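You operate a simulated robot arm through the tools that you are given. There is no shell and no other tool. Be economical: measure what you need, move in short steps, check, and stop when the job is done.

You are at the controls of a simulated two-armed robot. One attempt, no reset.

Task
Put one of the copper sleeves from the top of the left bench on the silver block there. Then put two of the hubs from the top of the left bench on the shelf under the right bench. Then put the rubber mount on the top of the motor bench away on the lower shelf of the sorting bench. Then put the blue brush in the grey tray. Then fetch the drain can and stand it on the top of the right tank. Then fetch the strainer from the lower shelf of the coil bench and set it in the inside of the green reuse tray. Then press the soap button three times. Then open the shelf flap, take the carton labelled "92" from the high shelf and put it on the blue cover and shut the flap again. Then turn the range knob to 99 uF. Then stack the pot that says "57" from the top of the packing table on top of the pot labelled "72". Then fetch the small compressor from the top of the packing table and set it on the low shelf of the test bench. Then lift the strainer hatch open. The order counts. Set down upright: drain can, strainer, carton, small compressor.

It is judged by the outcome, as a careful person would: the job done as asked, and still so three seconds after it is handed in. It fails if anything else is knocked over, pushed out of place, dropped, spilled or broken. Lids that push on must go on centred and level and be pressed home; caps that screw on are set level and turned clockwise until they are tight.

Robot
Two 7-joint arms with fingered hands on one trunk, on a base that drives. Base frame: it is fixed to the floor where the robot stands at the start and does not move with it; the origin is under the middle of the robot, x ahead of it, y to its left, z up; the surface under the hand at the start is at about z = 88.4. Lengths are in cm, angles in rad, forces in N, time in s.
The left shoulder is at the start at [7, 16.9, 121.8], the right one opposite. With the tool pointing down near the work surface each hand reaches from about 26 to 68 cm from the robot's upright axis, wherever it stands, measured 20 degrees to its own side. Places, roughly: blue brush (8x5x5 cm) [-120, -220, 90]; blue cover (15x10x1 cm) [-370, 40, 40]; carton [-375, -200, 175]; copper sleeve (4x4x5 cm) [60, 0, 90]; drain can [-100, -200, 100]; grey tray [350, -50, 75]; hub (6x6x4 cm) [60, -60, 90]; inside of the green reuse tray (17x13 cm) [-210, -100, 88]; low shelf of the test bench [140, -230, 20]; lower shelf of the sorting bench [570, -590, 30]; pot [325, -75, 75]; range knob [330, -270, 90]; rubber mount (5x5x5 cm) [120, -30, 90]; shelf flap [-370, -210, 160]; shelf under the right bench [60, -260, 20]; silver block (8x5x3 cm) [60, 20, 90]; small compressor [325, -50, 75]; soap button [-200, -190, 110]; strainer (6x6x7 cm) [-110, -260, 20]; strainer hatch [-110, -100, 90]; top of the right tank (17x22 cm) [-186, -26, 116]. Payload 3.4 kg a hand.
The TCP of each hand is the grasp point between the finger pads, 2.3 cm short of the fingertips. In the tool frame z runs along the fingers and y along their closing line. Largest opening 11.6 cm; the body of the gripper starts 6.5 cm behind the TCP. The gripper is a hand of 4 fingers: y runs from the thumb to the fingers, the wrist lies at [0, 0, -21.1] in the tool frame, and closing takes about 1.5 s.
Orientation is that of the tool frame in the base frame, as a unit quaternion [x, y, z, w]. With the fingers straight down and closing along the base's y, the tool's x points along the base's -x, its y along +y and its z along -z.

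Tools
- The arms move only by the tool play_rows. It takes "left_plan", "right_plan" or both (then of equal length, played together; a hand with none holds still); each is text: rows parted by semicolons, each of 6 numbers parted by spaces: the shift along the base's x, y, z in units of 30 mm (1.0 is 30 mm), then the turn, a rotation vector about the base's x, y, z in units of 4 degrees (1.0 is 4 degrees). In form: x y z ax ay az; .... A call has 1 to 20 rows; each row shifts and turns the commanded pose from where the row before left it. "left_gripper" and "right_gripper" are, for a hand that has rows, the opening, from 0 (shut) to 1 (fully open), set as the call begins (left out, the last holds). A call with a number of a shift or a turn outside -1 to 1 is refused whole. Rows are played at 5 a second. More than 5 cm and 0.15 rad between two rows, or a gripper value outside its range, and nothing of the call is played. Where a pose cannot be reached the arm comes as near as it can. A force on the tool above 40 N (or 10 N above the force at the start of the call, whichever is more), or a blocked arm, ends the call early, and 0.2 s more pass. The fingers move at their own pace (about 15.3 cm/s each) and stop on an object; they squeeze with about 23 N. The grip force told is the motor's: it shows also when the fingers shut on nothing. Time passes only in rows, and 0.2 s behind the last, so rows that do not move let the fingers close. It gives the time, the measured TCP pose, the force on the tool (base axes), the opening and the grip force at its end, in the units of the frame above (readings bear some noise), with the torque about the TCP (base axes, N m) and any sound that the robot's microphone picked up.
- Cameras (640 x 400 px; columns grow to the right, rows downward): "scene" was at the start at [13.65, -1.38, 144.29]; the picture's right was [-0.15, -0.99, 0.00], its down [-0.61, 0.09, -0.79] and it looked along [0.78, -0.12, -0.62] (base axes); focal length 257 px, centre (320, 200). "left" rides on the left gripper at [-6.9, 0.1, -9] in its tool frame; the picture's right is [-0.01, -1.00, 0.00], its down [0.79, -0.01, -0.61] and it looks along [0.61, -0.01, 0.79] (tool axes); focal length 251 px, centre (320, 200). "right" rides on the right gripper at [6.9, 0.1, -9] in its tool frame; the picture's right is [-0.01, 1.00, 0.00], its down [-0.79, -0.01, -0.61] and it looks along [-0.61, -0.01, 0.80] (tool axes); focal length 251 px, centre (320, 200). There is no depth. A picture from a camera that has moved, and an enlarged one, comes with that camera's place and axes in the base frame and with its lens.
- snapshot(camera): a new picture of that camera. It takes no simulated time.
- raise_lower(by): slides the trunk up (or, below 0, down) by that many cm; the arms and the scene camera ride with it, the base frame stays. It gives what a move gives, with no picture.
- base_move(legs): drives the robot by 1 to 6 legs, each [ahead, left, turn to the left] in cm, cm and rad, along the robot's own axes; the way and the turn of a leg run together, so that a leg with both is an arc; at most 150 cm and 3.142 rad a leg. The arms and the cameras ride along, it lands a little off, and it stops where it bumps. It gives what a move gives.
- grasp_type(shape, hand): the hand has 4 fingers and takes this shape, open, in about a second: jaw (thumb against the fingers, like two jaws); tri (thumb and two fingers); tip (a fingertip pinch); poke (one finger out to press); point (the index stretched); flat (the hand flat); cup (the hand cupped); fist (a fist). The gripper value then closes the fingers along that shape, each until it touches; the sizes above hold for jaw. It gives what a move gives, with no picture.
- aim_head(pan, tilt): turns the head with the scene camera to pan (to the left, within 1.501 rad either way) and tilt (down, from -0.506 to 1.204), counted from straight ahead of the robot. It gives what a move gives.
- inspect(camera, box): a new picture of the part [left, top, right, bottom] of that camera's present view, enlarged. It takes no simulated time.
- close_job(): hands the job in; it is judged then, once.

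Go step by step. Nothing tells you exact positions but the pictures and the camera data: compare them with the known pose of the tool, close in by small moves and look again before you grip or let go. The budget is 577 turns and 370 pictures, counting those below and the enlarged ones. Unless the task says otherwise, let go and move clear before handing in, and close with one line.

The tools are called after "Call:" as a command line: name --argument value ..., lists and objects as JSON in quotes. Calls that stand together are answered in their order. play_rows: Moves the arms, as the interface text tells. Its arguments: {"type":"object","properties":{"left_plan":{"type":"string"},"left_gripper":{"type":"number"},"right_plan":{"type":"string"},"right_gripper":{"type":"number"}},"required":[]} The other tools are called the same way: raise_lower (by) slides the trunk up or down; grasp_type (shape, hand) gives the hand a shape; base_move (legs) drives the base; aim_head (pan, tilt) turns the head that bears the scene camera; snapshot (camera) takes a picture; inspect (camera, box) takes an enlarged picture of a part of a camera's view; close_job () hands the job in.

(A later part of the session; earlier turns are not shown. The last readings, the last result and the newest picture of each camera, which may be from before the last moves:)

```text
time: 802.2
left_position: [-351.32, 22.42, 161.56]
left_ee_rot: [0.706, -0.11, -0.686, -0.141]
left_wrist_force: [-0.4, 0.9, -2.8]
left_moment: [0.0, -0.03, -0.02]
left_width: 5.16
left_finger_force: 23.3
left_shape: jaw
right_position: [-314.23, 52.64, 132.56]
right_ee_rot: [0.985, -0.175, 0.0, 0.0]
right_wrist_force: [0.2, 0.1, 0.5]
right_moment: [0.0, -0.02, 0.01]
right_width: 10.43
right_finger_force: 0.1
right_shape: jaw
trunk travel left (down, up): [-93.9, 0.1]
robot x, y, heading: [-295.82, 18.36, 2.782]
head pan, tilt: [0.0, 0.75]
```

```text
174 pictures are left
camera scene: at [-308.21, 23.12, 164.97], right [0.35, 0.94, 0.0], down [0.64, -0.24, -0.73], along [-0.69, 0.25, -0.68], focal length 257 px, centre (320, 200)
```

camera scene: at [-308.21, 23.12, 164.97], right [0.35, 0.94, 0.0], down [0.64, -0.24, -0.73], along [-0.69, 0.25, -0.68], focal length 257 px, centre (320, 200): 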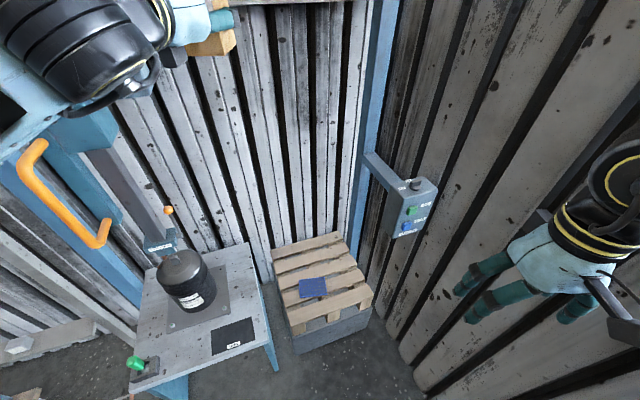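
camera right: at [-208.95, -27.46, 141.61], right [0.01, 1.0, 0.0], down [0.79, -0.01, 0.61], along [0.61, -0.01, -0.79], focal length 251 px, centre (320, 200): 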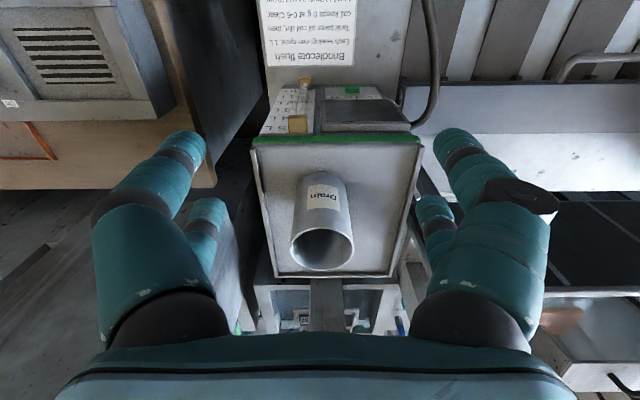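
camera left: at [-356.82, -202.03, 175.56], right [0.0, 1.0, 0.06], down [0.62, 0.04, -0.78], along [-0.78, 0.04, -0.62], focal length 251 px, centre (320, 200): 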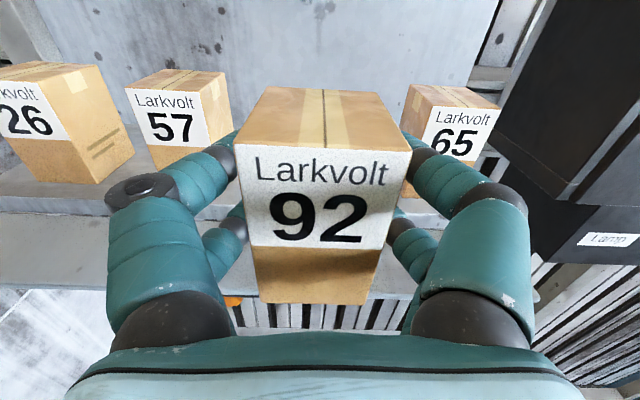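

Cover centre ≈ (−372, 42). Lowering the trunk in steps.

Call:
raise_lower --by -40

Call:
raise_lower --by -40

Call:
snapshot --camera "scene"

Call:
snapshot --camera "left"

```text
time: 806.1
left_position: [-351.16, 22.49, 121.52]
left_ee_rot: [0.706, -0.108, -0.686, -0.14]
left_wrist_force: [0.2, 1.0, -1.0]
left_moment: [-0.01, -0.03, -0.04]
left_width: 5.16
left_finger_force: 23.3
left_shape: jaw
right_position: [-314.19, 52.63, 92.67]
right_ee_rot: [0.984, -0.175, -0.001, -0.001]
right_wrist_force: [-0.5, -0.8, 0.4]
right_moment: [-0.01, 0.01, 0.03]
right_width: 10.41
right_finger_force: 0.1
right_shape: jaw
trunk travel left (down, up): [-53.9, 40.1]
robot x, y, heading: [-295.7, 18.7, 2.786]
head pan, tilt: [0.0, 0.75]
```

```text
time: 809.9
left_position: [-351.23, 22.3, 81.44]
left_ee_rot: [0.705, -0.109, -0.687, -0.139]
left_wrist_force: [-0.5, -0.2, -2.2]
left_moment: [-0.03, -0.04, -0.04]
left_width: 5.17
left_finger_force: 22.7
left_shape: jaw
right_position: [-314.16, 52.62, 52.63]
right_ee_rot: [0.984, -0.176, 0.0, -0.001]
right_wrist_force: [0.0, -0.6, -0.1]
right_moment: [0.01, 0.03, 0.0]
right_width: 10.43
right_finger_force: 0.1
right_shape: jaw
trunk travel left (down, up): [-13.9, 80.1]
robot x, y, heading: [-295.65, 18.5, 2.784]
head pan, tilt: [0.0, 0.75]
```

```text
173 pictures are left
camera scene: at [-308.06, 23.06, 84.99], right [0.35, 0.94, 0.0], down [0.64, -0.24, -0.73], along [-0.69, 0.25, -0.68], focal length 257 px, centre (320, 200)
```

scene: 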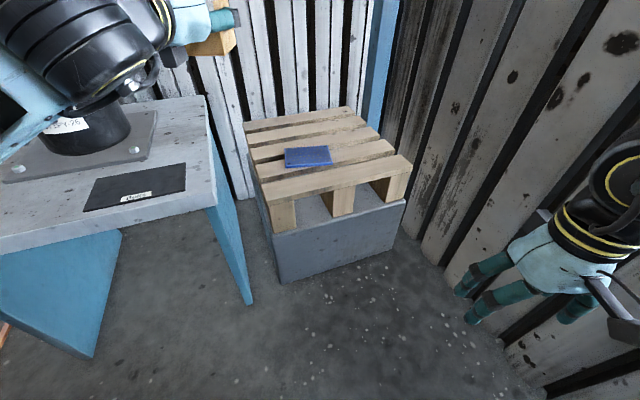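

```text
172 pictures are left
camera left: at [-342.98, 18.97, 88.6], right [0.35, 0.94, 0.06], down [0.6, -0.17, -0.78], along [-0.72, 0.31, -0.62], focal length 251 px, centre (320, 200)
```

left: 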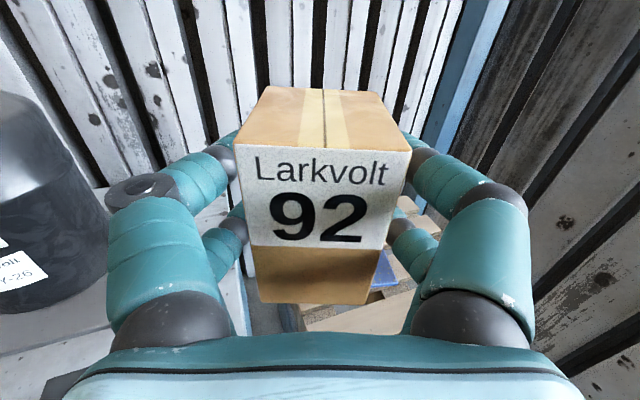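

Table top is z ≈ 46 with corner near (−353, 17); the path to the cover is clear. Moving the carton over the cover.

Call:
base_move --legs '[[6, 0, 0]]'

Call:
play_rows --left_plan "-0.63 0.77 0 0 0 0;-0.63 0.77 0 0 0 0;-0.63 0.77 0 0 0 0;-0.63 0.77 0 0 0 0;-0.63 0.77 0 0 0 0;-0.63 0.77 0 0 0 0;-0.63 0.77 0 0 0 0;-0.63 0.77 0 0 0 0;0 0 0 0 0 0"

Call:
raise_lower --by -12

Call:
snapshot --camera "scene"

Call:
snapshot --camera "left"

```text
time: 810.9
left_position: [-356.72, 24.59, 81.45]
left_ee_rot: [0.706, -0.11, -0.686, -0.142]
left_wrist_force: [0.9, -0.1, -2.6]
left_moment: [-0.05, -0.01, -0.01]
left_width: 5.14
left_finger_force: 22.9
left_shape: jaw
right_position: [-319.66, 54.74, 52.58]
right_ee_rot: [0.984, -0.177, -0.001, -0.002]
right_wrist_force: [-0.2, 0.2, 0.0]
right_moment: [-0.01, 0.04, 0.02]
right_width: 10.43
right_finger_force: 0.1
right_shape: jaw
trunk travel left (down, up): [-13.9, 80.1]
robot x, y, heading: [-301.05, 20.76, 2.785]
head pan, tilt: [0.0, 0.75]
```

```text
time: 812.9
left_position: [-371.85, 43.1, 81.45]
left_ee_rot: [0.705, -0.11, -0.686, -0.14]
left_wrist_force: [0.0, 1.2, -1.3]
left_moment: [-0.05, -0.03, 0.01]
left_width: 5.17
left_finger_force: 23.0
left_shape: jaw
right_position: [-319.65, 54.74, 52.69]
right_ee_rot: [0.984, -0.176, -0.001, -0.002]
right_wrist_force: [0.1, -0.4, -0.4]
right_moment: [-0.01, -0.02, -0.01]
right_width: 10.43
right_finger_force: 0.0
right_shape: jaw
trunk travel left (down, up): [-13.9, 80.1]
robot x, y, heading: [-301.22, 20.72, 2.784]
head pan, tilt: [0.0, 0.75]
```

```text
time: 814.4
left_position: [-371.89, 42.99, 69.42]
left_ee_rot: [0.705, -0.11, -0.686, -0.14]
left_wrist_force: [0.2, -1.0, -2.4]
left_moment: [0.01, -0.04, -0.01]
left_width: 5.15
left_finger_force: 22.6
left_shape: jaw
right_position: [-319.52, 54.77, 40.6]
right_ee_rot: [0.984, -0.176, -0.001, -0.001]
right_wrist_force: [-0.2, -0.3, -0.4]
right_moment: [0.01, 0.01, -0.01]
right_width: 10.46
right_finger_force: 0.1
right_shape: jaw
trunk travel left (down, up): [-1.9, 92.1]
robot x, y, heading: [-301.03, 20.44, 2.788]
head pan, tilt: [0.0, 0.75]
```

```text
171 pictures are left
camera scene: at [-313.62, 25.14, 72.98], right [0.35, 0.94, 0.0], down [0.64, -0.24, -0.73], along [-0.69, 0.25, -0.68], focal length 257 px, centre (320, 200)
```

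scene: 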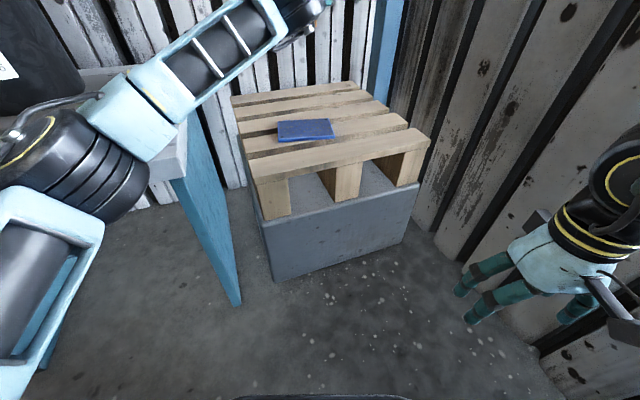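

```text
170 pictures are left
camera left: at [-363.64, 39.51, 76.58], right [0.35, 0.94, 0.06], down [0.6, -0.17, -0.78], along [-0.72, 0.31, -0.62], focal length 251 px, centre (320, 200)
```

left: 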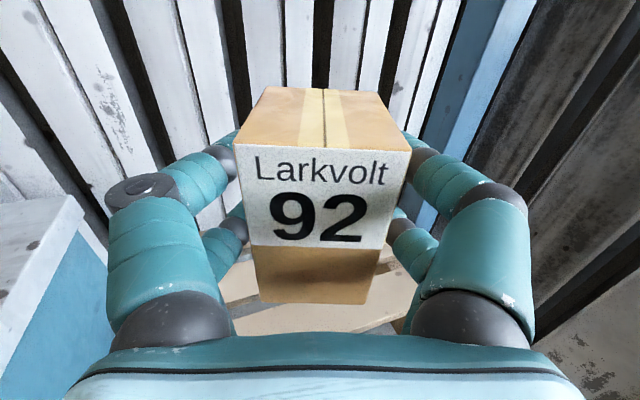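

Call:
play_rows --left_plan "0 0 -0.6 0 0 0;0 0 -0.7 0 0 0;0 0 -0.7 0 0 0;0 0 -0.7 0 0 0;0 0 -0.7 0 0 0;0 0 -0.7 0 0 0;0 0 -0.7 0 0 0;0 0 0 0 0 0"

Call:
snapshot --camera "scene"

Call:
snapshot --camera "left"

```text
time: 816.2
left_position: [-371.72, 42.91, 54.93]
left_ee_rot: [0.705, -0.11, -0.687, -0.14]
left_wrist_force: [1.0, -0.5, -1.9]
left_moment: [0.02, -0.06, 0.0]
left_width: 5.15
left_finger_force: 22.7
left_shape: jaw
right_position: [-319.64, 54.69, 40.56]
right_ee_rot: [0.984, -0.176, -0.001, 0.0]
right_wrist_force: [0.3, 0.5, 0.3]
right_moment: [0.0, -0.03, 0.01]
right_width: 10.43
right_finger_force: 0.1
right_shape: jaw
trunk travel left (down, up): [-1.9, 92.1]
robot x, y, heading: [-301.02, 20.67, 2.79]
head pan, tilt: [0.0, 0.75]
```

```text
169 pictures are left
camera scene: at [-313.63, 25.15, 72.98], right [0.35, 0.94, 0.0], down [0.64, -0.24, -0.73], along [-0.69, 0.25, -0.68], focal length 257 px, centre (320, 200)
```

scene: 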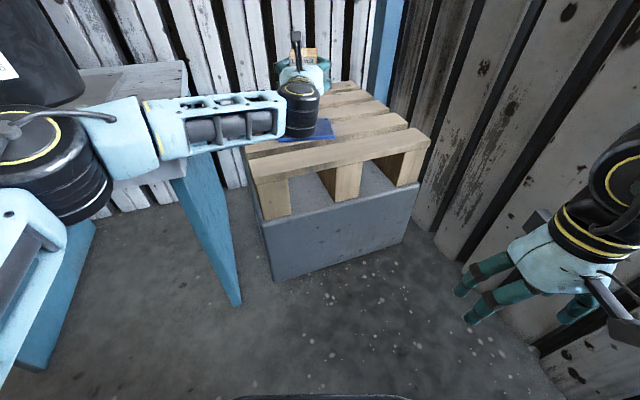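

```text
168 pictures are left
camera left: at [-363.63, 39.51, 62.1], right [0.35, 0.94, 0.06], down [0.6, -0.17, -0.78], along [-0.72, 0.31, -0.62], focal length 251 px, centre (320, 200)
```

left: 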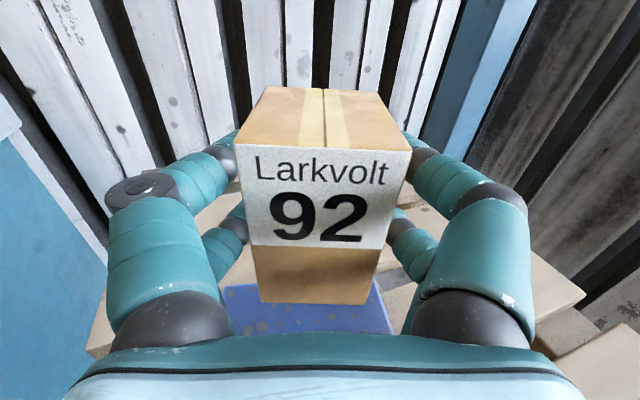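

Carton is centred over the cover. Lowering to contact.

Call:
play_rows --left_plan "0 0 -0.6 0 0 0;0 0 -0.6 0 0 0;0 0 -0.6 0 0 0;0 0 -0.5 0 0 0;0 0 -0.15 0 0 0;0 0 -0.12 0 0 0;0 0 -0.12 0 0 0;0 0 0 0 0 0"

Call:
snapshot --camera "left"

Call:
inspect --camera "scene" --box '[200, 40, 420, 180]'

```text
time: 818.0
left_position: [-371.6, 42.87, 47.58]
left_ee_rot: [0.703, -0.109, -0.689, -0.14]
left_wrist_force: [-2.9, 3.3, 17.4]
left_moment: [-0.11, 0.27, -0.06]
left_width: 5.17
left_finger_force: 23.2
left_shape: jaw
right_position: [-319.46, 54.76, 40.65]
right_ee_rot: [0.984, -0.176, -0.003, -0.001]
right_wrist_force: [-0.3, 0.8, 0.0]
right_moment: [0.01, 0.03, 0.03]
right_width: 10.45
right_finger_force: 0.1
right_shape: jaw
trunk travel left (down, up): [-1.9, 92.1]
robot x, y, heading: [-301.46, 20.46, 2.785]
head pan, tilt: [0.0, 0.75]
```

```text
167 pictures are left
camera left: at [-363.52, 39.48, 54.54], right [0.35, 0.94, 0.06], down [0.59, -0.17, -0.79], along [-0.73, 0.31, -0.61], focal length 251 px, centre (320, 200)
```

left: 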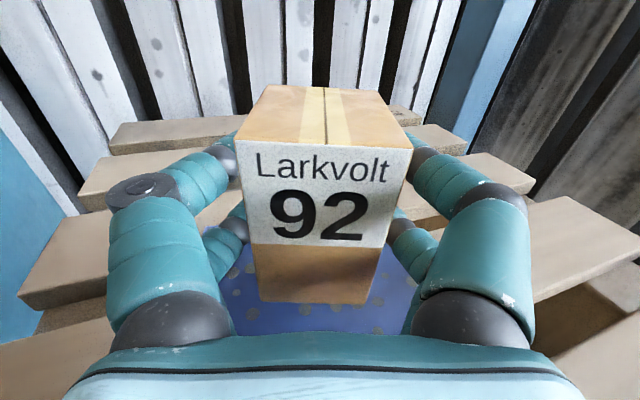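

```text
2.86 times, centred on (310, 110) of scene
camera zoom: at [-313.42, 25.1, 73.05], right [0.35, 0.94, 0.0], down [0.64, -0.24, -0.73], along [-0.69, 0.25, -0.68], focal length 734 px, centre (349, 457)
```

zoom: 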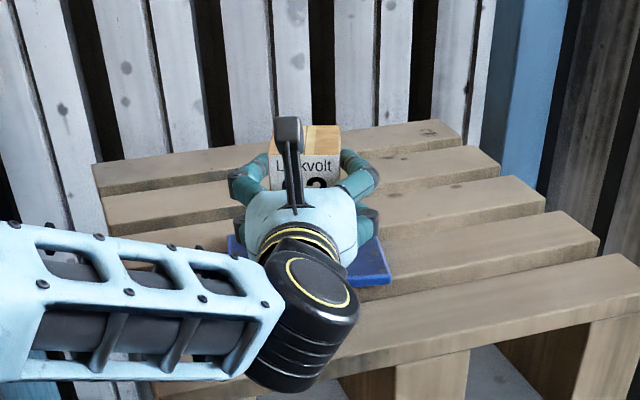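

Contact felt through the tool. Easing slightly and opening.

Call:
play_rows --left_plan "0 0 0.05 0 0 0;0 0 0 0 0 0"

Call:
play_rows --left_plan "0 0 0 0 0 0;0 0 0 0 0 0;0 0 0 0 0 0;0 0 0 0 0 0" --left_gripper 0.75

Call:
snapshot --camera "left"

```text
time: 818.6
left_position: [-371.72, 42.95, 47.63]
left_ee_rot: [0.704, -0.109, -0.688, -0.141]
left_wrist_force: [-2.8, 1.3, 17.2]
left_moment: [-0.09, 0.33, -0.04]
left_width: 5.14
left_finger_force: 22.9
left_shape: jaw
right_position: [-319.59, 54.75, 40.76]
right_ee_rot: [0.984, -0.177, -0.003, -0.002]
right_wrist_force: [-0.1, 0.6, 0.7]
right_moment: [0.02, 0.01, -0.04]
right_width: 10.43
right_finger_force: 0.1
right_shape: jaw
trunk travel left (down, up): [-1.9, 92.1]
robot x, y, heading: [-301.58, 20.54, 2.784]
head pan, tilt: [0.0, 0.75]
```

```text
time: 819.6
left_position: [-371.76, 42.97, 47.14]
left_ee_rot: [0.706, -0.11, -0.686, -0.142]
left_wrist_force: [-0.4, 0.3, 0.1]
left_moment: [-0.01, 0.03, 0.02]
left_width: 8.67
left_finger_force: 0.1
left_shape: jaw
right_position: [-319.61, 54.79, 40.6]
right_ee_rot: [0.984, -0.176, 0.0, -0.001]
right_wrist_force: [0.7, -0.2, 0.1]
right_moment: [-0.01, -0.01, 0.0]
right_width: 10.44
right_finger_force: 0.0
right_shape: jaw
trunk travel left (down, up): [-1.9, 92.1]
robot x, y, heading: [-300.94, 20.65, 2.79]
head pan, tilt: [0.0, 0.75]
```

```text
165 pictures are left
camera left: at [-363.62, 39.53, 54.27], right [0.35, 0.94, 0.06], down [0.6, -0.17, -0.78], along [-0.72, 0.31, -0.62], focal length 251 px, centre (320, 200)
```

left: 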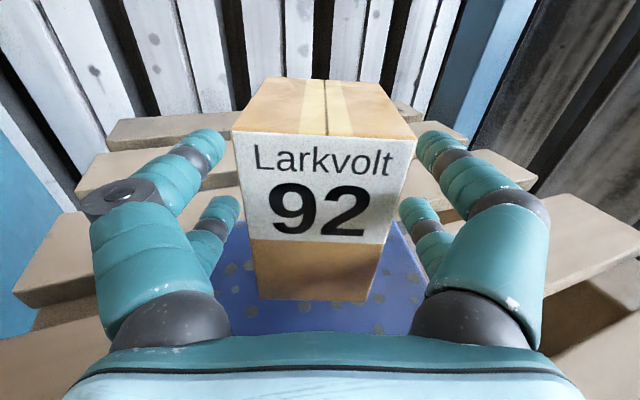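

Carton stands on the cover. Withdrawing the hand straight back, then raising.

Call:
play_rows --left_plan "0.35 -0.13 0 0 0 0;0.5 -0.19 0 0 0 0;0.6 -0.22 0 0 0 0;0.6 -0.22 0 0 0 0;0.6 -0.22 0.3 0 0 0;0.3 -0.22 0.6 0 0 0;0 0 0.8 0 0 0;0 0 0.8 0 0 0;0 0 0.8 0 0 0;0 0 0 0 0 0"

Call:
snapshot --camera "scene"

Call:
snapshot --camera "left"

```text
time: 821.8
left_position: [-362.84, 39.32, 57.15]
left_ee_rot: [0.705, -0.11, -0.686, -0.141]
left_wrist_force: [-0.5, 0.8, -0.8]
left_moment: [0.01, 0.05, -0.01]
left_width: 8.66
left_finger_force: 0.1
left_shape: jaw
right_position: [-319.53, 54.7, 40.6]
right_ee_rot: [0.984, -0.177, 0.0, -0.002]
right_wrist_force: [-0.7, -0.1, -0.1]
right_moment: [0.04, 0.01, 0.04]
right_width: 10.41
right_finger_force: 0.1
right_shape: jaw
trunk travel left (down, up): [-1.9, 92.1]
robot x, y, heading: [-301.33, 20.16, 2.792]
head pan, tilt: [0.0, 0.75]
```

```text
164 pictures are left
camera scene: at [-313.6, 25.14, 72.99], right [0.35, 0.94, 0.0], down [0.64, -0.24, -0.73], along [-0.69, 0.25, -0.68], focal length 257 px, centre (320, 200)
```

scene: 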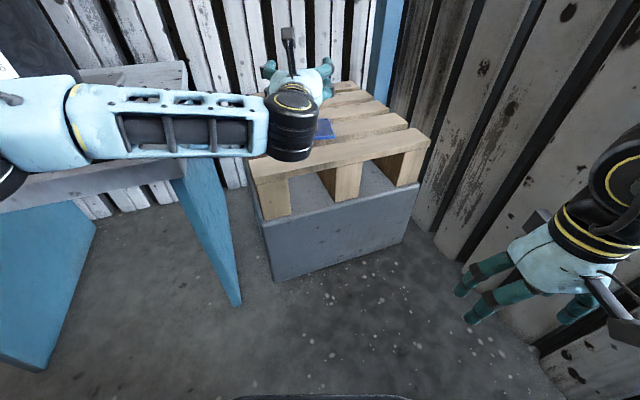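

```text
163 pictures are left
camera left: at [-354.77, 35.9, 64.22], right [0.35, 0.94, 0.06], down [0.6, -0.17, -0.78], along [-0.72, 0.31, -0.62], focal length 251 px, centre (320, 200)
```

left: 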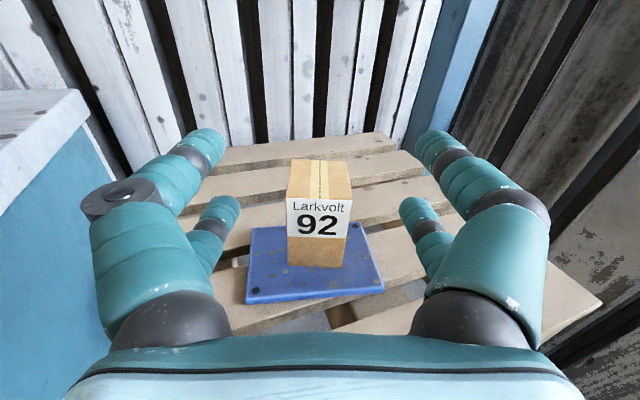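

Carton 92 stands on the blue cover. Backing away, raising, and returning to shut the flap.

Call:
base_move --legs '[[-22, 0, 0]]'

Call:
raise_lower --by 40

Call:
raise_lower --by 40

Call:
raise_lower --by 12

Call:
base_move --legs '[[0, 0, 0.352], [0, 100, 0], [0, 97, 0]]'

Call:
aim_head --pan 0 --tilt 0.1

Call:
snapshot --camera "scene"

```text
time: 823.5
left_position: [-342.32, 31.73, 57.04]
left_ee_rot: [0.705, -0.109, -0.687, -0.139]
left_wrist_force: [0.5, -0.3, -0.5]
left_moment: [0.01, -0.01, -0.03]
left_width: 8.67
left_finger_force: 0.1
left_shape: jaw
right_position: [-299.03, 47.23, 40.54]
right_ee_rot: [0.985, -0.175, -0.001, -0.001]
right_wrist_force: [0.7, 0.2, 0.6]
right_moment: [0.03, 0.02, 0.01]
right_width: 10.45
right_finger_force: 0.1
right_shape: jaw
trunk travel left (down, up): [-1.9, 92.1]
robot x, y, heading: [-281.02, 12.87, 2.787]
head pan, tilt: [0.0, 0.75]
```

```text
time: 827.3
left_position: [-342.34, 31.76, 97.19]
left_ee_rot: [0.705, -0.111, -0.686, -0.141]
left_wrist_force: [-0.6, -0.2, -0.3]
left_moment: [-0.01, -0.01, -0.03]
left_width: 8.67
left_finger_force: 0.0
left_shape: jaw
right_position: [-299.14, 47.1, 80.69]
right_ee_rot: [0.984, -0.176, -0.001, -0.001]
right_wrist_force: [-0.7, -0.7, -0.8]
right_moment: [0.01, -0.01, 0.04]
right_width: 10.43
right_finger_force: 0.0
right_shape: jaw
trunk travel left (down, up): [-41.9, 52.1]
robot x, y, heading: [-280.89, 13.04, 2.789]
head pan, tilt: [0.0, 0.75]
```

```text
time: 831.1
left_position: [-342.34, 31.84, 137.09]
left_ee_rot: [0.705, -0.109, -0.686, -0.14]
left_wrist_force: [0.1, 0.8, 0.0]
left_moment: [-0.04, -0.02, -0.01]
left_width: 8.67
left_finger_force: 0.0
left_shape: jaw
right_position: [-299.15, 47.04, 120.6]
right_ee_rot: [0.984, -0.176, -0.001, -0.001]
right_wrist_force: [-0.1, -0.3, -0.3]
right_moment: [0.0, 0.01, 0.01]
right_width: 10.44
right_finger_force: 0.0
right_shape: jaw
trunk travel left (down, up): [-81.9, 12.1]
robot x, y, heading: [-280.6, 12.82, 2.786]
head pan, tilt: [0.0, 0.75]
```

```text
time: 832.6
left_position: [-342.37, 31.74, 149.13]
left_ee_rot: [0.705, -0.11, -0.687, -0.138]
left_wrist_force: [0.7, 0.8, 0.3]
left_moment: [-0.01, 0.02, 0.0]
left_width: 8.67
left_finger_force: 0.1
left_shape: jaw
right_position: [-299.05, 47.1, 132.58]
right_ee_rot: [0.984, -0.177, -0.001, -0.002]
right_wrist_force: [0.0, 0.1, 0.1]
right_moment: [-0.03, 0.01, 0.01]
right_width: 10.42
right_finger_force: 0.1
right_shape: jaw
trunk travel left (down, up): [-93.9, 0.1]
robot x, y, heading: [-280.61, 13.1, 2.786]
head pan, tilt: [0.0, 0.75]
```

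```text
time: 843.5
left_position: [-346.54, -187.15, 149.1]
left_ee_rot: [0.713, 0.012, -0.7, -0.02]
left_wrist_force: [0.7, 0.7, 0.2]
left_moment: [0.02, 0.01, 0.02]
left_width: 8.65
left_finger_force: 0.0
left_shape: jaw
right_position: [-311.08, -158.04, 132.7]
right_ee_rot: [1.0, -0.005, -0.001, 0.0]
right_wrist_force: [-0.6, -0.9, -0.5]
right_moment: [0.02, -0.03, -0.01]
right_width: 10.44
right_finger_force: 0.1
right_shape: jaw
trunk travel left (down, up): [-93.9, 0.1]
robot x, y, heading: [-281.83, -184.32, 3.126]
head pan, tilt: [0.0, 0.75]
```

```text
time: 844.6
left_position: [-346.56, -187.22, 149.13]
left_ee_rot: [0.714, 0.014, -0.7, -0.021]
left_wrist_force: [-0.5, -0.6, 0.1]
left_moment: [0.0, 0.02, 0.0]
left_width: 8.66
left_finger_force: 0.1
left_shape: jaw
right_position: [-311.07, -158.3, 132.61]
right_ee_rot: [1.0, -0.006, -0.001, -0.001]
right_wrist_force: [0.7, -0.3, -0.3]
right_moment: [0.01, 0.0, -0.03]
right_width: 10.43
right_finger_force: 0.1
right_shape: jaw
trunk travel left (down, up): [-93.9, 0.1]
robot x, y, heading: [-282.22, -184.18, 3.135]
head pan, tilt: [0.0, 0.099]
```

```text
162 pictures are left
camera scene: at [-296.29, -184.11, 170.88], right [0.01, 1.0, 0.0], down [0.1, 0.0, -0.99], along [-0.99, 0.01, -0.1], focal length 257 px, centre (320, 200)
```

scene: 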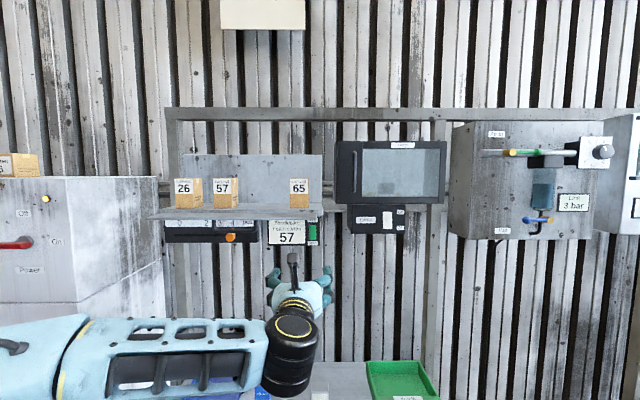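

Call:
inspect --camera "scene" --box '[150, 140, 342, 260]'

Call:
snapshot --camera "left"

```text
3.33 times, centred on (246, 200) of scene
camera zoom: at [-296.29, -184.11, 170.88], right [0.01, 1.0, 0.0], down [0.1, 0.0, -0.99], along [-0.99, 0.01, -0.1], focal length 856 px, centre (567, 200)
```

zoom: 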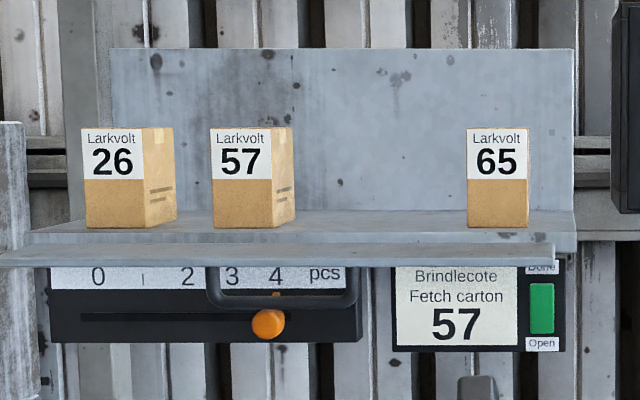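

```text
160 pictures are left
camera left: at [-337.73, -187.82, 156.2], right [0.01, 1.0, 0.06], down [0.62, 0.04, -0.78], along [-0.78, 0.04, -0.62], focal length 251 px, centre (320, 200)
```

left: 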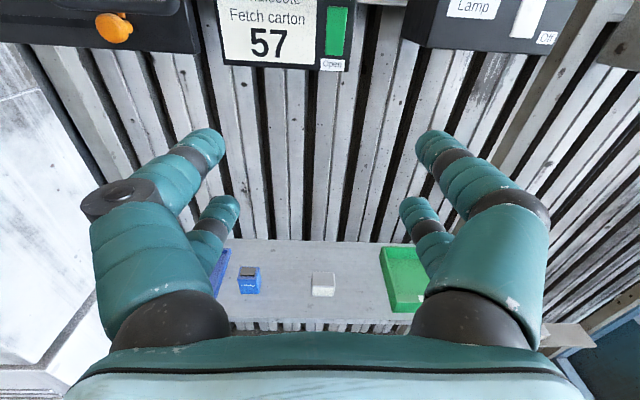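

Flap edge ≈ x −367, z ≈ 159; display panel face at x ≈ −369 under it. I'll close the fingers and lift the flap edge from below at y ≈ −196, between bar and green switch.

Call:
base_move --legs '[[10, 0, 0.006]]'

Call:
play_rows --left_plan "0 -0.8 0 0 0 0;0 -0.8 0 0 0 0;0 -0.8 0 0 0 0;0 -0.6 0 0 0 0;0 0 0.5 0 0 0;0 0 0 0 0 0;0 0 0 0 0 0;0 0 0 0 0 0" --left_gripper 0

Call:
snapshot --camera "left"

Call:
inspect --camera "scene" --box '[150, 160, 342, 280]'

```text
time: 845.7
left_position: [-355.53, -187.6, 149.58]
left_ee_rot: [0.711, 0.015, -0.703, -0.018]
left_wrist_force: [0.9, 0.3, 0.2]
left_moment: [-0.02, -0.01, -0.04]
left_width: 8.68
left_finger_force: 0.1
left_shape: jaw
right_position: [-320.13, -158.32, 132.71]
right_ee_rot: [1.0, -0.002, -0.004, -0.001]
right_wrist_force: [0.5, -0.1, -0.3]
right_moment: [0.0, 0.05, -0.02]
right_width: 10.4
right_finger_force: 0.1
right_shape: jaw
trunk travel left (down, up): [-93.9, 0.1]
robot x, y, heading: [-291.83, -184.02, 3.141]
head pan, tilt: [0.0, 0.099]
```

```text
time: 847.5
left_position: [-356.32, -196.54, 150.6]
left_ee_rot: [0.713, 0.015, -0.7, -0.018]
left_wrist_force: [0.3, 0.2, 0.6]
left_moment: [0.02, -0.01, 0.01]
left_width: 0.0
left_finger_force: 23.2
left_shape: jaw
right_position: [-320.99, -158.25, 132.52]
right_ee_rot: [1.0, -0.001, -0.001, -0.001]
right_wrist_force: [0.7, 0.3, -0.8]
right_moment: [0.01, -0.01, -0.02]
right_width: 10.45
right_finger_force: 0.0
right_shape: jaw
trunk travel left (down, up): [-93.9, 0.1]
robot x, y, heading: [-291.91, -183.92, 3.138]
head pan, tilt: [0.0, 0.099]
```

```text
159 pictures are left
camera left: at [-347.61, -197.06, 157.71], right [0.01, 1.0, 0.06], down [0.62, 0.04, -0.78], along [-0.78, 0.04, -0.62], focal length 251 px, centre (320, 200)
```

left: 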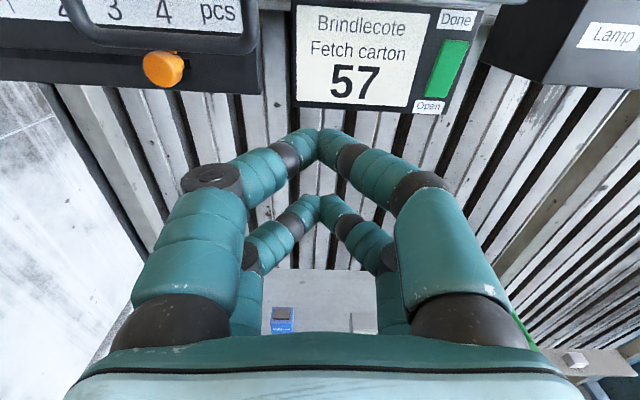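

```text
3.33 times, centred on (246, 220) of scene
camera zoom: at [-306.17, -184.11, 170.89], right [0.0, 1.0, 0.0], down [0.1, 0.0, -0.99], along [-0.99, 0.0, -0.1], focal length 856 px, centre (567, 133)
```

zoom: 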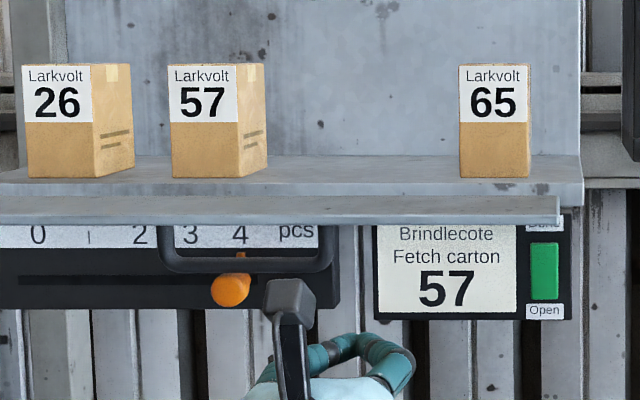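

Call:
play_rows --left_plan "-0.6 0 0.3 0 0 0;-0.6 0 0.3 0 0 0;-0.4 0 0 0 0 0;0 0 0 0 0 0"

Call:
snapshot --camera "left"

Call:
inspect --camera "scene" --box '[150, 160, 342, 280]'

```text
time: 848.5
left_position: [-361.21, -196.58, 152.36]
left_ee_rot: [0.713, 0.014, -0.701, -0.019]
left_wrist_force: [-0.6, -0.4, -0.2]
left_moment: [0.02, -0.02, -0.01]
left_width: 0.0
left_finger_force: 22.9
left_shape: jaw
right_position: [-321.11, -158.18, 132.69]
right_ee_rot: [1.0, -0.001, -0.001, -0.001]
right_wrist_force: [0.0, 0.4, 0.5]
right_moment: [0.0, -0.04, -0.01]
right_width: 10.44
right_finger_force: 0.2
right_shape: jaw
trunk travel left (down, up): [-93.9, 0.1]
robot x, y, heading: [-292.53, -184.09, 3.133]
head pan, tilt: [0.0, 0.099]
```

```text
157 pictures are left
camera left: at [-352.36, -197.0, 159.52], right [0.01, 1.0, 0.06], down [0.62, 0.04, -0.78], along [-0.78, 0.04, -0.62], focal length 251 px, centre (320, 200)
```

left: 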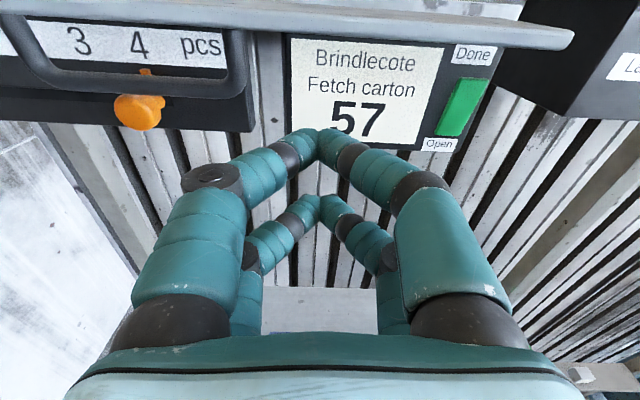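

```text
3.33 times, centred on (246, 220) of scene
camera zoom: at [-306.14, -184.09, 170.89], right [0.0, 1.0, 0.0], down [0.1, 0.0, -1.0], along [-1.0, 0.0, -0.1], focal length 856 px, centre (567, 133)
```

zoom: 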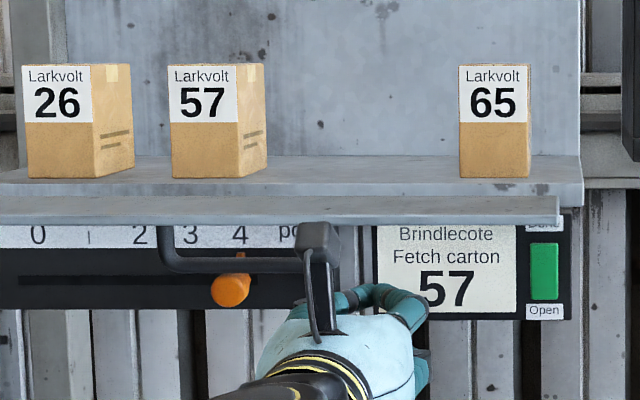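

Flap edge is at x ≈ −366.6, panel face ≈ −372.5. Moving fingertips under the flap and lifting.

Call:
play_rows --left_plan "-0.6 0 0 0 0 0;-0.6 0 0 0 0 0;-0.6 0 0 0 0 0;-0.3 0 0 0 0 0;0 0 0.3 0 0 0;0 0 0.3 0 0 0;0 0 0.3 0 0 0;0 0 0.3 0 0 0;0 0 0 0 0 0"

Call:
snapshot --camera "left"

Call:
inspect --camera "scene" --box '[150, 140, 342, 260]'

```text
time: 850.5
left_position: [-367.54, -196.6, 156.01]
left_ee_rot: [0.713, 0.015, -0.7, -0.019]
left_wrist_force: [0.9, 0.9, -1.9]
left_moment: [-0.02, 0.03, -0.02]
left_width: 0.0
left_finger_force: 23.3
left_shape: jaw
right_position: [-320.96, -158.26, 132.55]
right_ee_rot: [1.0, -0.003, 0.0, -0.001]
right_wrist_force: [0.2, 0.0, -0.4]
right_moment: [-0.02, -0.01, 0.01]
right_width: 10.42
right_finger_force: 0.1
right_shape: jaw
trunk travel left (down, up): [-93.9, 0.1]
robot x, y, heading: [-291.88, -184.28, 3.139]
head pan, tilt: [0.0, 0.099]
```

```text
155 pictures are left
camera left: at [-358.7, -197.06, 163.13], right [0.01, 1.0, 0.06], down [0.62, 0.04, -0.78], along [-0.78, 0.04, -0.62], focal length 251 px, centre (320, 200)
```

left: 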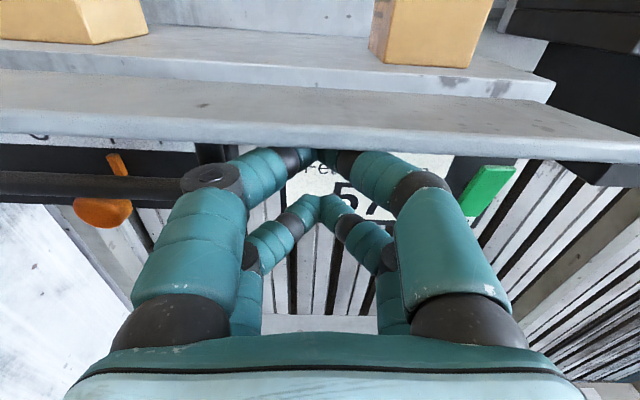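

```text
3.33 times, centred on (246, 200) of scene
camera zoom: at [-306.2, -184.08, 170.89], right [0.0, 1.0, 0.0], down [0.1, 0.0, -0.99], along [-0.99, 0.0, -0.1], focal length 856 px, centre (567, 200)
```

zoom: 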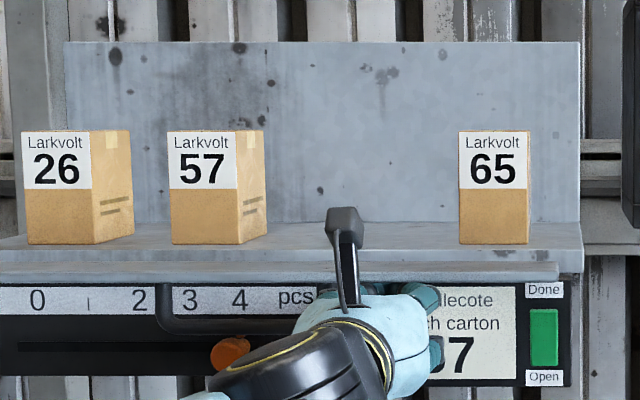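

Call:
play_rows --left_plan "0 0 0.25 0 0 0;0 0 0.25 0 0 0;0 0 0.25 0 0 0;0 0 0.25 0 0 0;0 0 0 0 0 0"

Call:
snapshot --camera "left"

Call:
inspect --camera "scene" --box '[150, 140, 342, 260]'

```text
time: 851.7
left_position: [-367.45, -196.44, 159.06]
left_ee_rot: [0.713, 0.016, -0.7, -0.018]
left_wrist_force: [1.6, 0.9, -2.0]
left_moment: [0.01, -0.01, -0.03]
left_width: 0.0
left_finger_force: 22.9
left_shape: jaw
right_position: [-320.98, -158.26, 132.7]
right_ee_rot: [1.0, -0.001, -0.001, -0.001]
right_wrist_force: [-0.5, 0.3, 0.6]
right_moment: [-0.01, 0.01, 0.0]
right_width: 10.43
right_finger_force: 0.0
right_shape: jaw
trunk travel left (down, up): [-93.9, 0.1]
robot x, y, heading: [-291.7, -184.64, 3.136]
head pan, tilt: [0.0, 0.099]
```

```text
153 pictures are left
camera left: at [-358.66, -197.02, 166.17], right [0.01, 1.0, 0.06], down [0.62, 0.04, -0.78], along [-0.78, 0.04, -0.62], focal length 251 px, centre (320, 200)
```

left: 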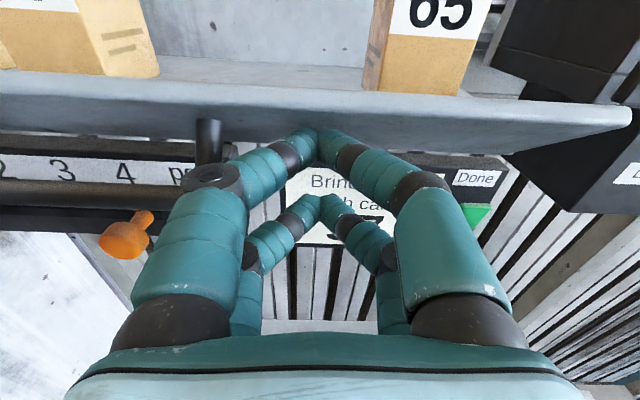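

```text
3.33 times, centred on (246, 200) of scene
camera zoom: at [-306.17, -184.1, 170.89], right [0.0, 1.0, 0.0], down [0.1, 0.0, -0.99], along [-0.99, 0.0, -0.1], focal length 856 px, centre (567, 200)
```

zoom: 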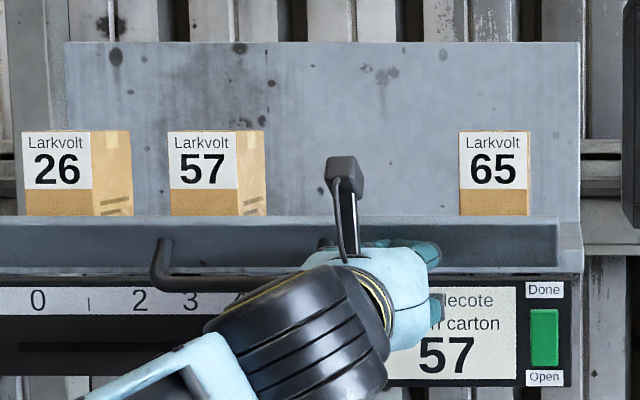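

Call:
play_rows --left_plan "-0.05 0 0.2 0 0 0;-0.1 0 0.2 0 0 0;-0.15 0 0.2 0 0 0;-0.2 0 0.1 0 0 0;-0.2 0 0 0 0 0;0 0 0 0 0 0"

Call:
inspect --camera "scene" --box '[150, 140, 342, 260]'

Call:
snapshot --camera "left"

```text
time: 853.1
left_position: [-369.63, -196.6, 161.14]
left_ee_rot: [0.713, 0.015, -0.701, -0.019]
left_wrist_force: [1.3, 0.3, 0.3]
left_moment: [0.0, 0.04, -0.01]
left_width: 0.01
left_finger_force: 23.1
left_shape: jaw
right_position: [-321.0, -158.3, 132.59]
right_ee_rot: [1.0, -0.003, -0.001, -0.001]
right_wrist_force: [0.3, -0.3, 0.5]
right_moment: [0.0, 0.02, -0.02]
right_width: 10.41
right_finger_force: 0.0
right_shape: jaw
trunk travel left (down, up): [-93.9, 0.1]
robot x, y, heading: [-291.92, -184.37, 3.136]
head pan, tilt: [0.0, 0.099]
```

```text
3.33 times, centred on (246, 200) of scene
camera zoom: at [-306.11, -184.08, 170.9], right [0.0, 1.0, 0.0], down [0.1, 0.0, -1.0], along [-1.0, 0.0, -0.1], focal length 856 px, centre (567, 200)
```

zoom: 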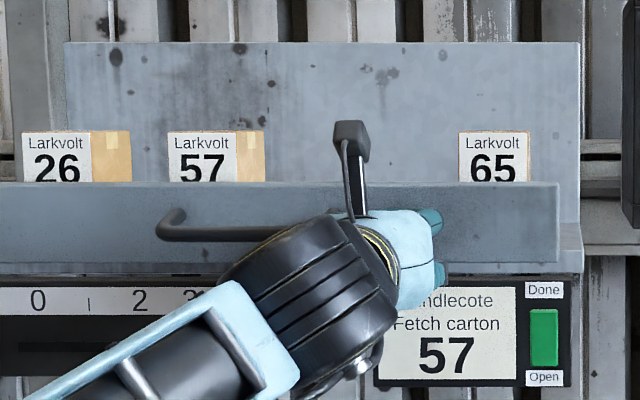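

```text
150 pictures are left
camera left: at [-360.71, -197.01, 168.31], right [0.01, 1.0, 0.06], down [0.62, 0.04, -0.78], along [-0.78, 0.04, -0.62], focal length 251 px, centre (320, 200)
```

left: 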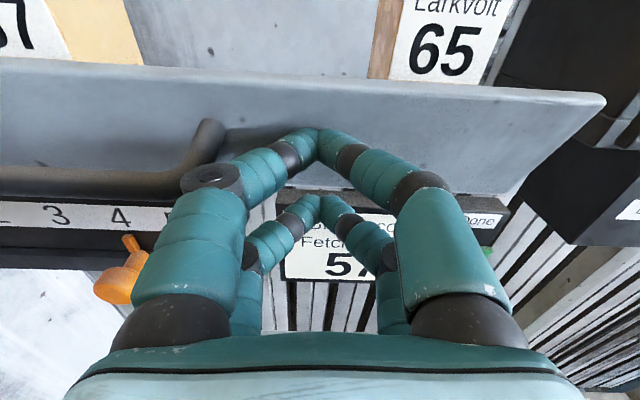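

Call:
play_rows --left_plan "0 0.1 0.3 0 0 0;-0.15 0.1 0.2 0 0 0;-0.2 0 0 0 0 0;-0.2 0 0 0 0 0;-0.2 0 0 0 0 0;0 0 0 0 0 0"

Call:
inspect --camera "scene" --box '[150, 140, 342, 260]'

Call:
snapshot --camera "left"

```text
time: 854.5
left_position: [-371.05, -195.98, 162.99]
left_ee_rot: [0.712, 0.015, -0.702, -0.02]
left_wrist_force: [16.3, -1.0, -5.2]
left_moment: [0.01, 0.21, 0.09]
left_width: 0.0
left_finger_force: 23.5
left_shape: jaw
right_position: [-320.37, -158.42, 132.87]
right_ee_rot: [1.0, -0.002, -0.004, -0.002]
right_wrist_force: [0.4, -0.1, 0.2]
right_moment: [0.0, 0.0, 0.0]
right_width: 10.43
right_finger_force: 0.1
right_shape: jaw
trunk travel left (down, up): [-93.9, 0.1]
robot x, y, heading: [-291.86, -183.98, 3.133]
head pan, tilt: [0.0, 0.099]
```

```text
3.33 times, centred on (246, 200) of scene
camera zoom: at [-305.33, -184.18, 170.95], right [0.0, 1.0, 0.0], down [0.09, 0.0, -1.0], along [-1.0, 0.0, -0.09], focal length 856 px, centre (567, 200)
```

zoom: 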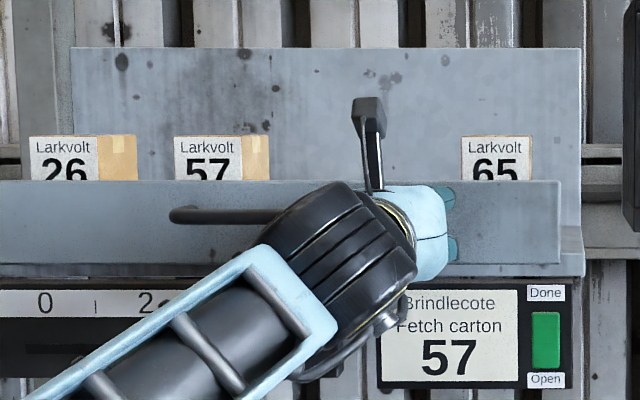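

```text
148 pictures are left
camera left: at [-362.21, -196.53, 170.05], right [0.01, 1.0, 0.06], down [0.62, 0.04, -0.79], along [-0.79, 0.04, -0.62], focal length 251 px, centre (320, 200)
```

left: 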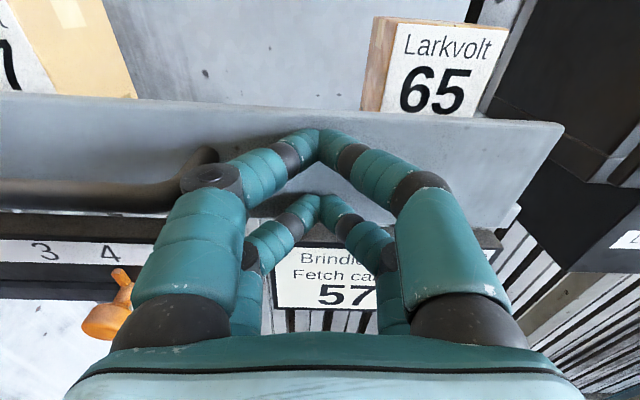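

Flap pressed shut (16 N). One more small press, then withdraw and check it stays closed.

Call:
play_rows --left_plan "-0.15 0 0 0 0 0;0 0 0 0 0 0"

Call:
play_rows --left_plan "0.3 0 0 0 0 0;0.6 0 0 0 0 0;0.8 0 0 0 0 0;0.8 0 0 0 0 0;0.8 0 0 0 0 0;0 0 0 0 0 0"

Call:
base_move --legs '[[-14, 0, 0]]'

Call:
snapshot --camera "left"

Call:
inspect --camera "scene" --box '[150, 140, 342, 260]'

```text
time: 855.1
left_position: [-371.1, -196.08, 163.25]
left_ee_rot: [0.711, 0.015, -0.703, -0.02]
left_wrist_force: [24.6, -0.4, -6.6]
left_moment: [0.02, 0.19, 0.07]
left_width: 0.02
left_finger_force: 22.7
left_shape: jaw
right_position: [-319.94, -158.31, 132.85]
right_ee_rot: [1.0, -0.002, -0.005, -0.001]
right_wrist_force: [1.2, 0.3, -0.1]
right_moment: [0.02, 0.0, -0.01]
right_width: 10.45
right_finger_force: 0.1
right_shape: jaw
trunk travel left (down, up): [-93.9, 0.1]
robot x, y, heading: [-291.82, -183.75, 3.134]
head pan, tilt: [0.0, 0.099]
```

```text
time: 856.5
left_position: [-362.48, -196.0, 162.62]
left_ee_rot: [0.713, 0.016, -0.7, -0.019]
left_wrist_force: [-0.3, 0.7, 0.4]
left_moment: [-0.02, 0.0, -0.01]
left_width: 0.02
left_finger_force: 22.9
left_shape: jaw
right_position: [-321.0, -158.26, 132.61]
right_ee_rot: [1.0, -0.004, -0.001, -0.001]
right_wrist_force: [-0.4, 0.3, 0.4]
right_moment: [-0.02, -0.03, -0.01]
right_width: 10.46
right_finger_force: 0.0
right_shape: jaw
trunk travel left (down, up): [-93.9, 0.1]
robot x, y, heading: [-291.97, -183.93, 3.132]
head pan, tilt: [0.0, 0.099]
```

```text
time: 857.9
left_position: [-348.9, -196.04, 162.24]
left_ee_rot: [0.715, 0.015, -0.699, -0.019]
left_wrist_force: [-0.2, -0.7, -0.3]
left_moment: [0.02, 0.01, -0.01]
left_width: 0.0
left_finger_force: 23.1
left_shape: jaw
right_position: [-307.34, -158.3, 132.57]
right_ee_rot: [1.0, -0.003, 0.001, -0.001]
right_wrist_force: [0.1, 0.2, 0.3]
right_moment: [-0.01, -0.02, -0.02]
right_width: 10.44
right_finger_force: 0.0
right_shape: jaw
trunk travel left (down, up): [-93.9, 0.1]
robot x, y, heading: [-277.92, -184.31, 3.135]
head pan, tilt: [0.0, 0.099]
```

```text
147 pictures are left
camera left: at [-340.16, -196.44, 169.47], right [0.01, 1.0, 0.06], down [0.62, 0.04, -0.78], along [-0.78, 0.04, -0.62], focal length 251 px, centre (320, 200)
```

left: 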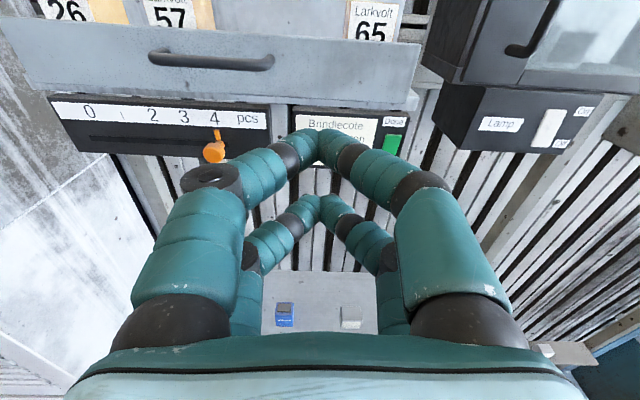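

```text
3.33 times, centred on (246, 200) of scene
camera zoom: at [-292.71, -184.15, 170.83], right [0.0, 1.0, 0.0], down [0.1, 0.0, -0.99], along [-0.99, 0.0, -0.1], focal length 856 px, centre (567, 200)
```

zoom: 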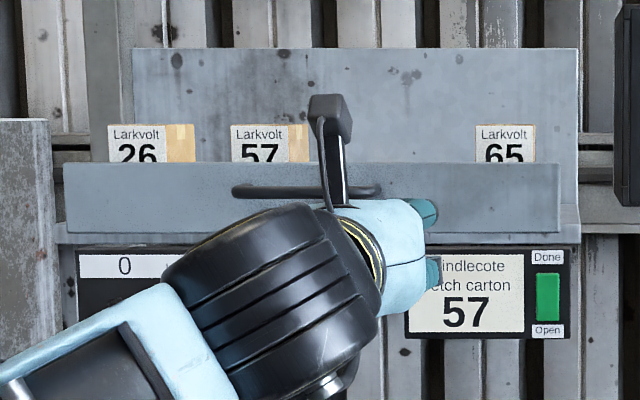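

Flap is shut and everything else unchanged. Returning the left hand to pointing down, then the long drive to the range knob bench.

Call:
play_rows --left_plan "0.4 0.1 -0.4 0 -1 0;0.4 0.1 -0.4 0 -1 0;0.4 0.1 -0.4 0 -1 0;0.4 0.1 -0.4 0 -1 0;0.4 0.1 -0.4 0 -1 0;0.4 0.1 -0.4 0 -1 0;0.4 0.1 -0.4 0 -1 0;0.4 0.1 -0.4 0 -1 0;0.4 0.1 -0.4 0 -1 0;0.4 0.1 -0.4 0 -1 0;0.4 0.1 -0.4 0 -1 0;0 0 -0.4 0 -1 0;0 0 -0.4 0 -1 0;0 0 -0.4 0 -1 0;0 0 -0.4 0 -1 0;0 0 -0.4 0 -1 0;0 0 -0.4 0 -1 0;0 0 -0.4 0 -1 0;0 0 -0.4 0 -1 0;0 0 -0.4 0 -1 0" --left_gripper 0.8

Call:
play_rows --left_plan "0 0 0 0 -1 0;0 0 0 0 -1 0;0 0 0 0 0 0"

Call:
base_move --legs '[[0, 0, 1.572], [102, 0, 0], [102, 0, 0], [0, 0, 1.571], [120, 0, 0], [120, 0, 0]]'

```text
time: 862.0
left_position: [-335.46, -192.69, 138.54]
left_ee_rot: [0.997, 0.024, -0.076, -0.005]
left_wrist_force: [-0.6, -0.6, -1.0]
left_moment: [-0.02, 0.01, -0.01]
left_width: 9.25
left_finger_force: 0.1
left_shape: jaw
right_position: [-307.06, -158.23, 132.52]
right_ee_rot: [1.0, -0.003, -0.001, 0.0]
right_wrist_force: [0.5, 0.4, 0.1]
right_moment: [-0.01, -0.01, 0.02]
right_width: 10.41
right_finger_force: 0.0
right_shape: jaw
trunk travel left (down, up): [-93.9, 0.1]
robot x, y, heading: [-278.13, -184.08, 3.137]
head pan, tilt: [0.0, 0.099]
```

```text
time: 862.9
left_position: [-335.2, -192.63, 138.54]
left_ee_rot: [1.0, 0.025, -0.008, -0.003]
left_wrist_force: [1.0, 0.0, 0.3]
left_moment: [0.0, 0.01, 0.03]
left_width: 9.26
left_finger_force: 0.1
left_shape: jaw
right_position: [-306.94, -158.27, 132.64]
right_ee_rot: [1.0, -0.002, 0.0, 0.0]
right_wrist_force: [1.0, 0.4, 0.0]
right_moment: [-0.03, 0.0, 0.0]
right_width: 10.44
right_finger_force: 0.2
right_shape: jaw
trunk travel left (down, up): [-93.9, 0.1]
robot x, y, heading: [-278.32, -184.19, 3.138]
head pan, tilt: [0.0, 0.099]
```

```text
time: 892.0
left_position: [19.82, -385.89, 138.57]
left_ee_rot: [-0.011, 1.0, -0.003, 0.009]
left_wrist_force: [-0.1, 0.2, -0.2]
left_moment: [0.01, -0.02, -0.01]
left_width: 9.27
left_finger_force: 0.1
left_shape: jaw
right_position: [-9.31, -419.52, 132.59]
right_ee_rot: [0.016, 1.0, 0.0, 0.001]
right_wrist_force: [-0.4, 0.0, 0.5]
right_moment: [0.02, -0.03, 0.0]
right_width: 10.44
right_finger_force: 0.0
right_shape: jaw
trunk travel left (down, up): [-93.9, 0.1]
robot x, y, heading: [-37.34, -392.87, -0.035]
head pan, tilt: [0.0, 0.099]
```

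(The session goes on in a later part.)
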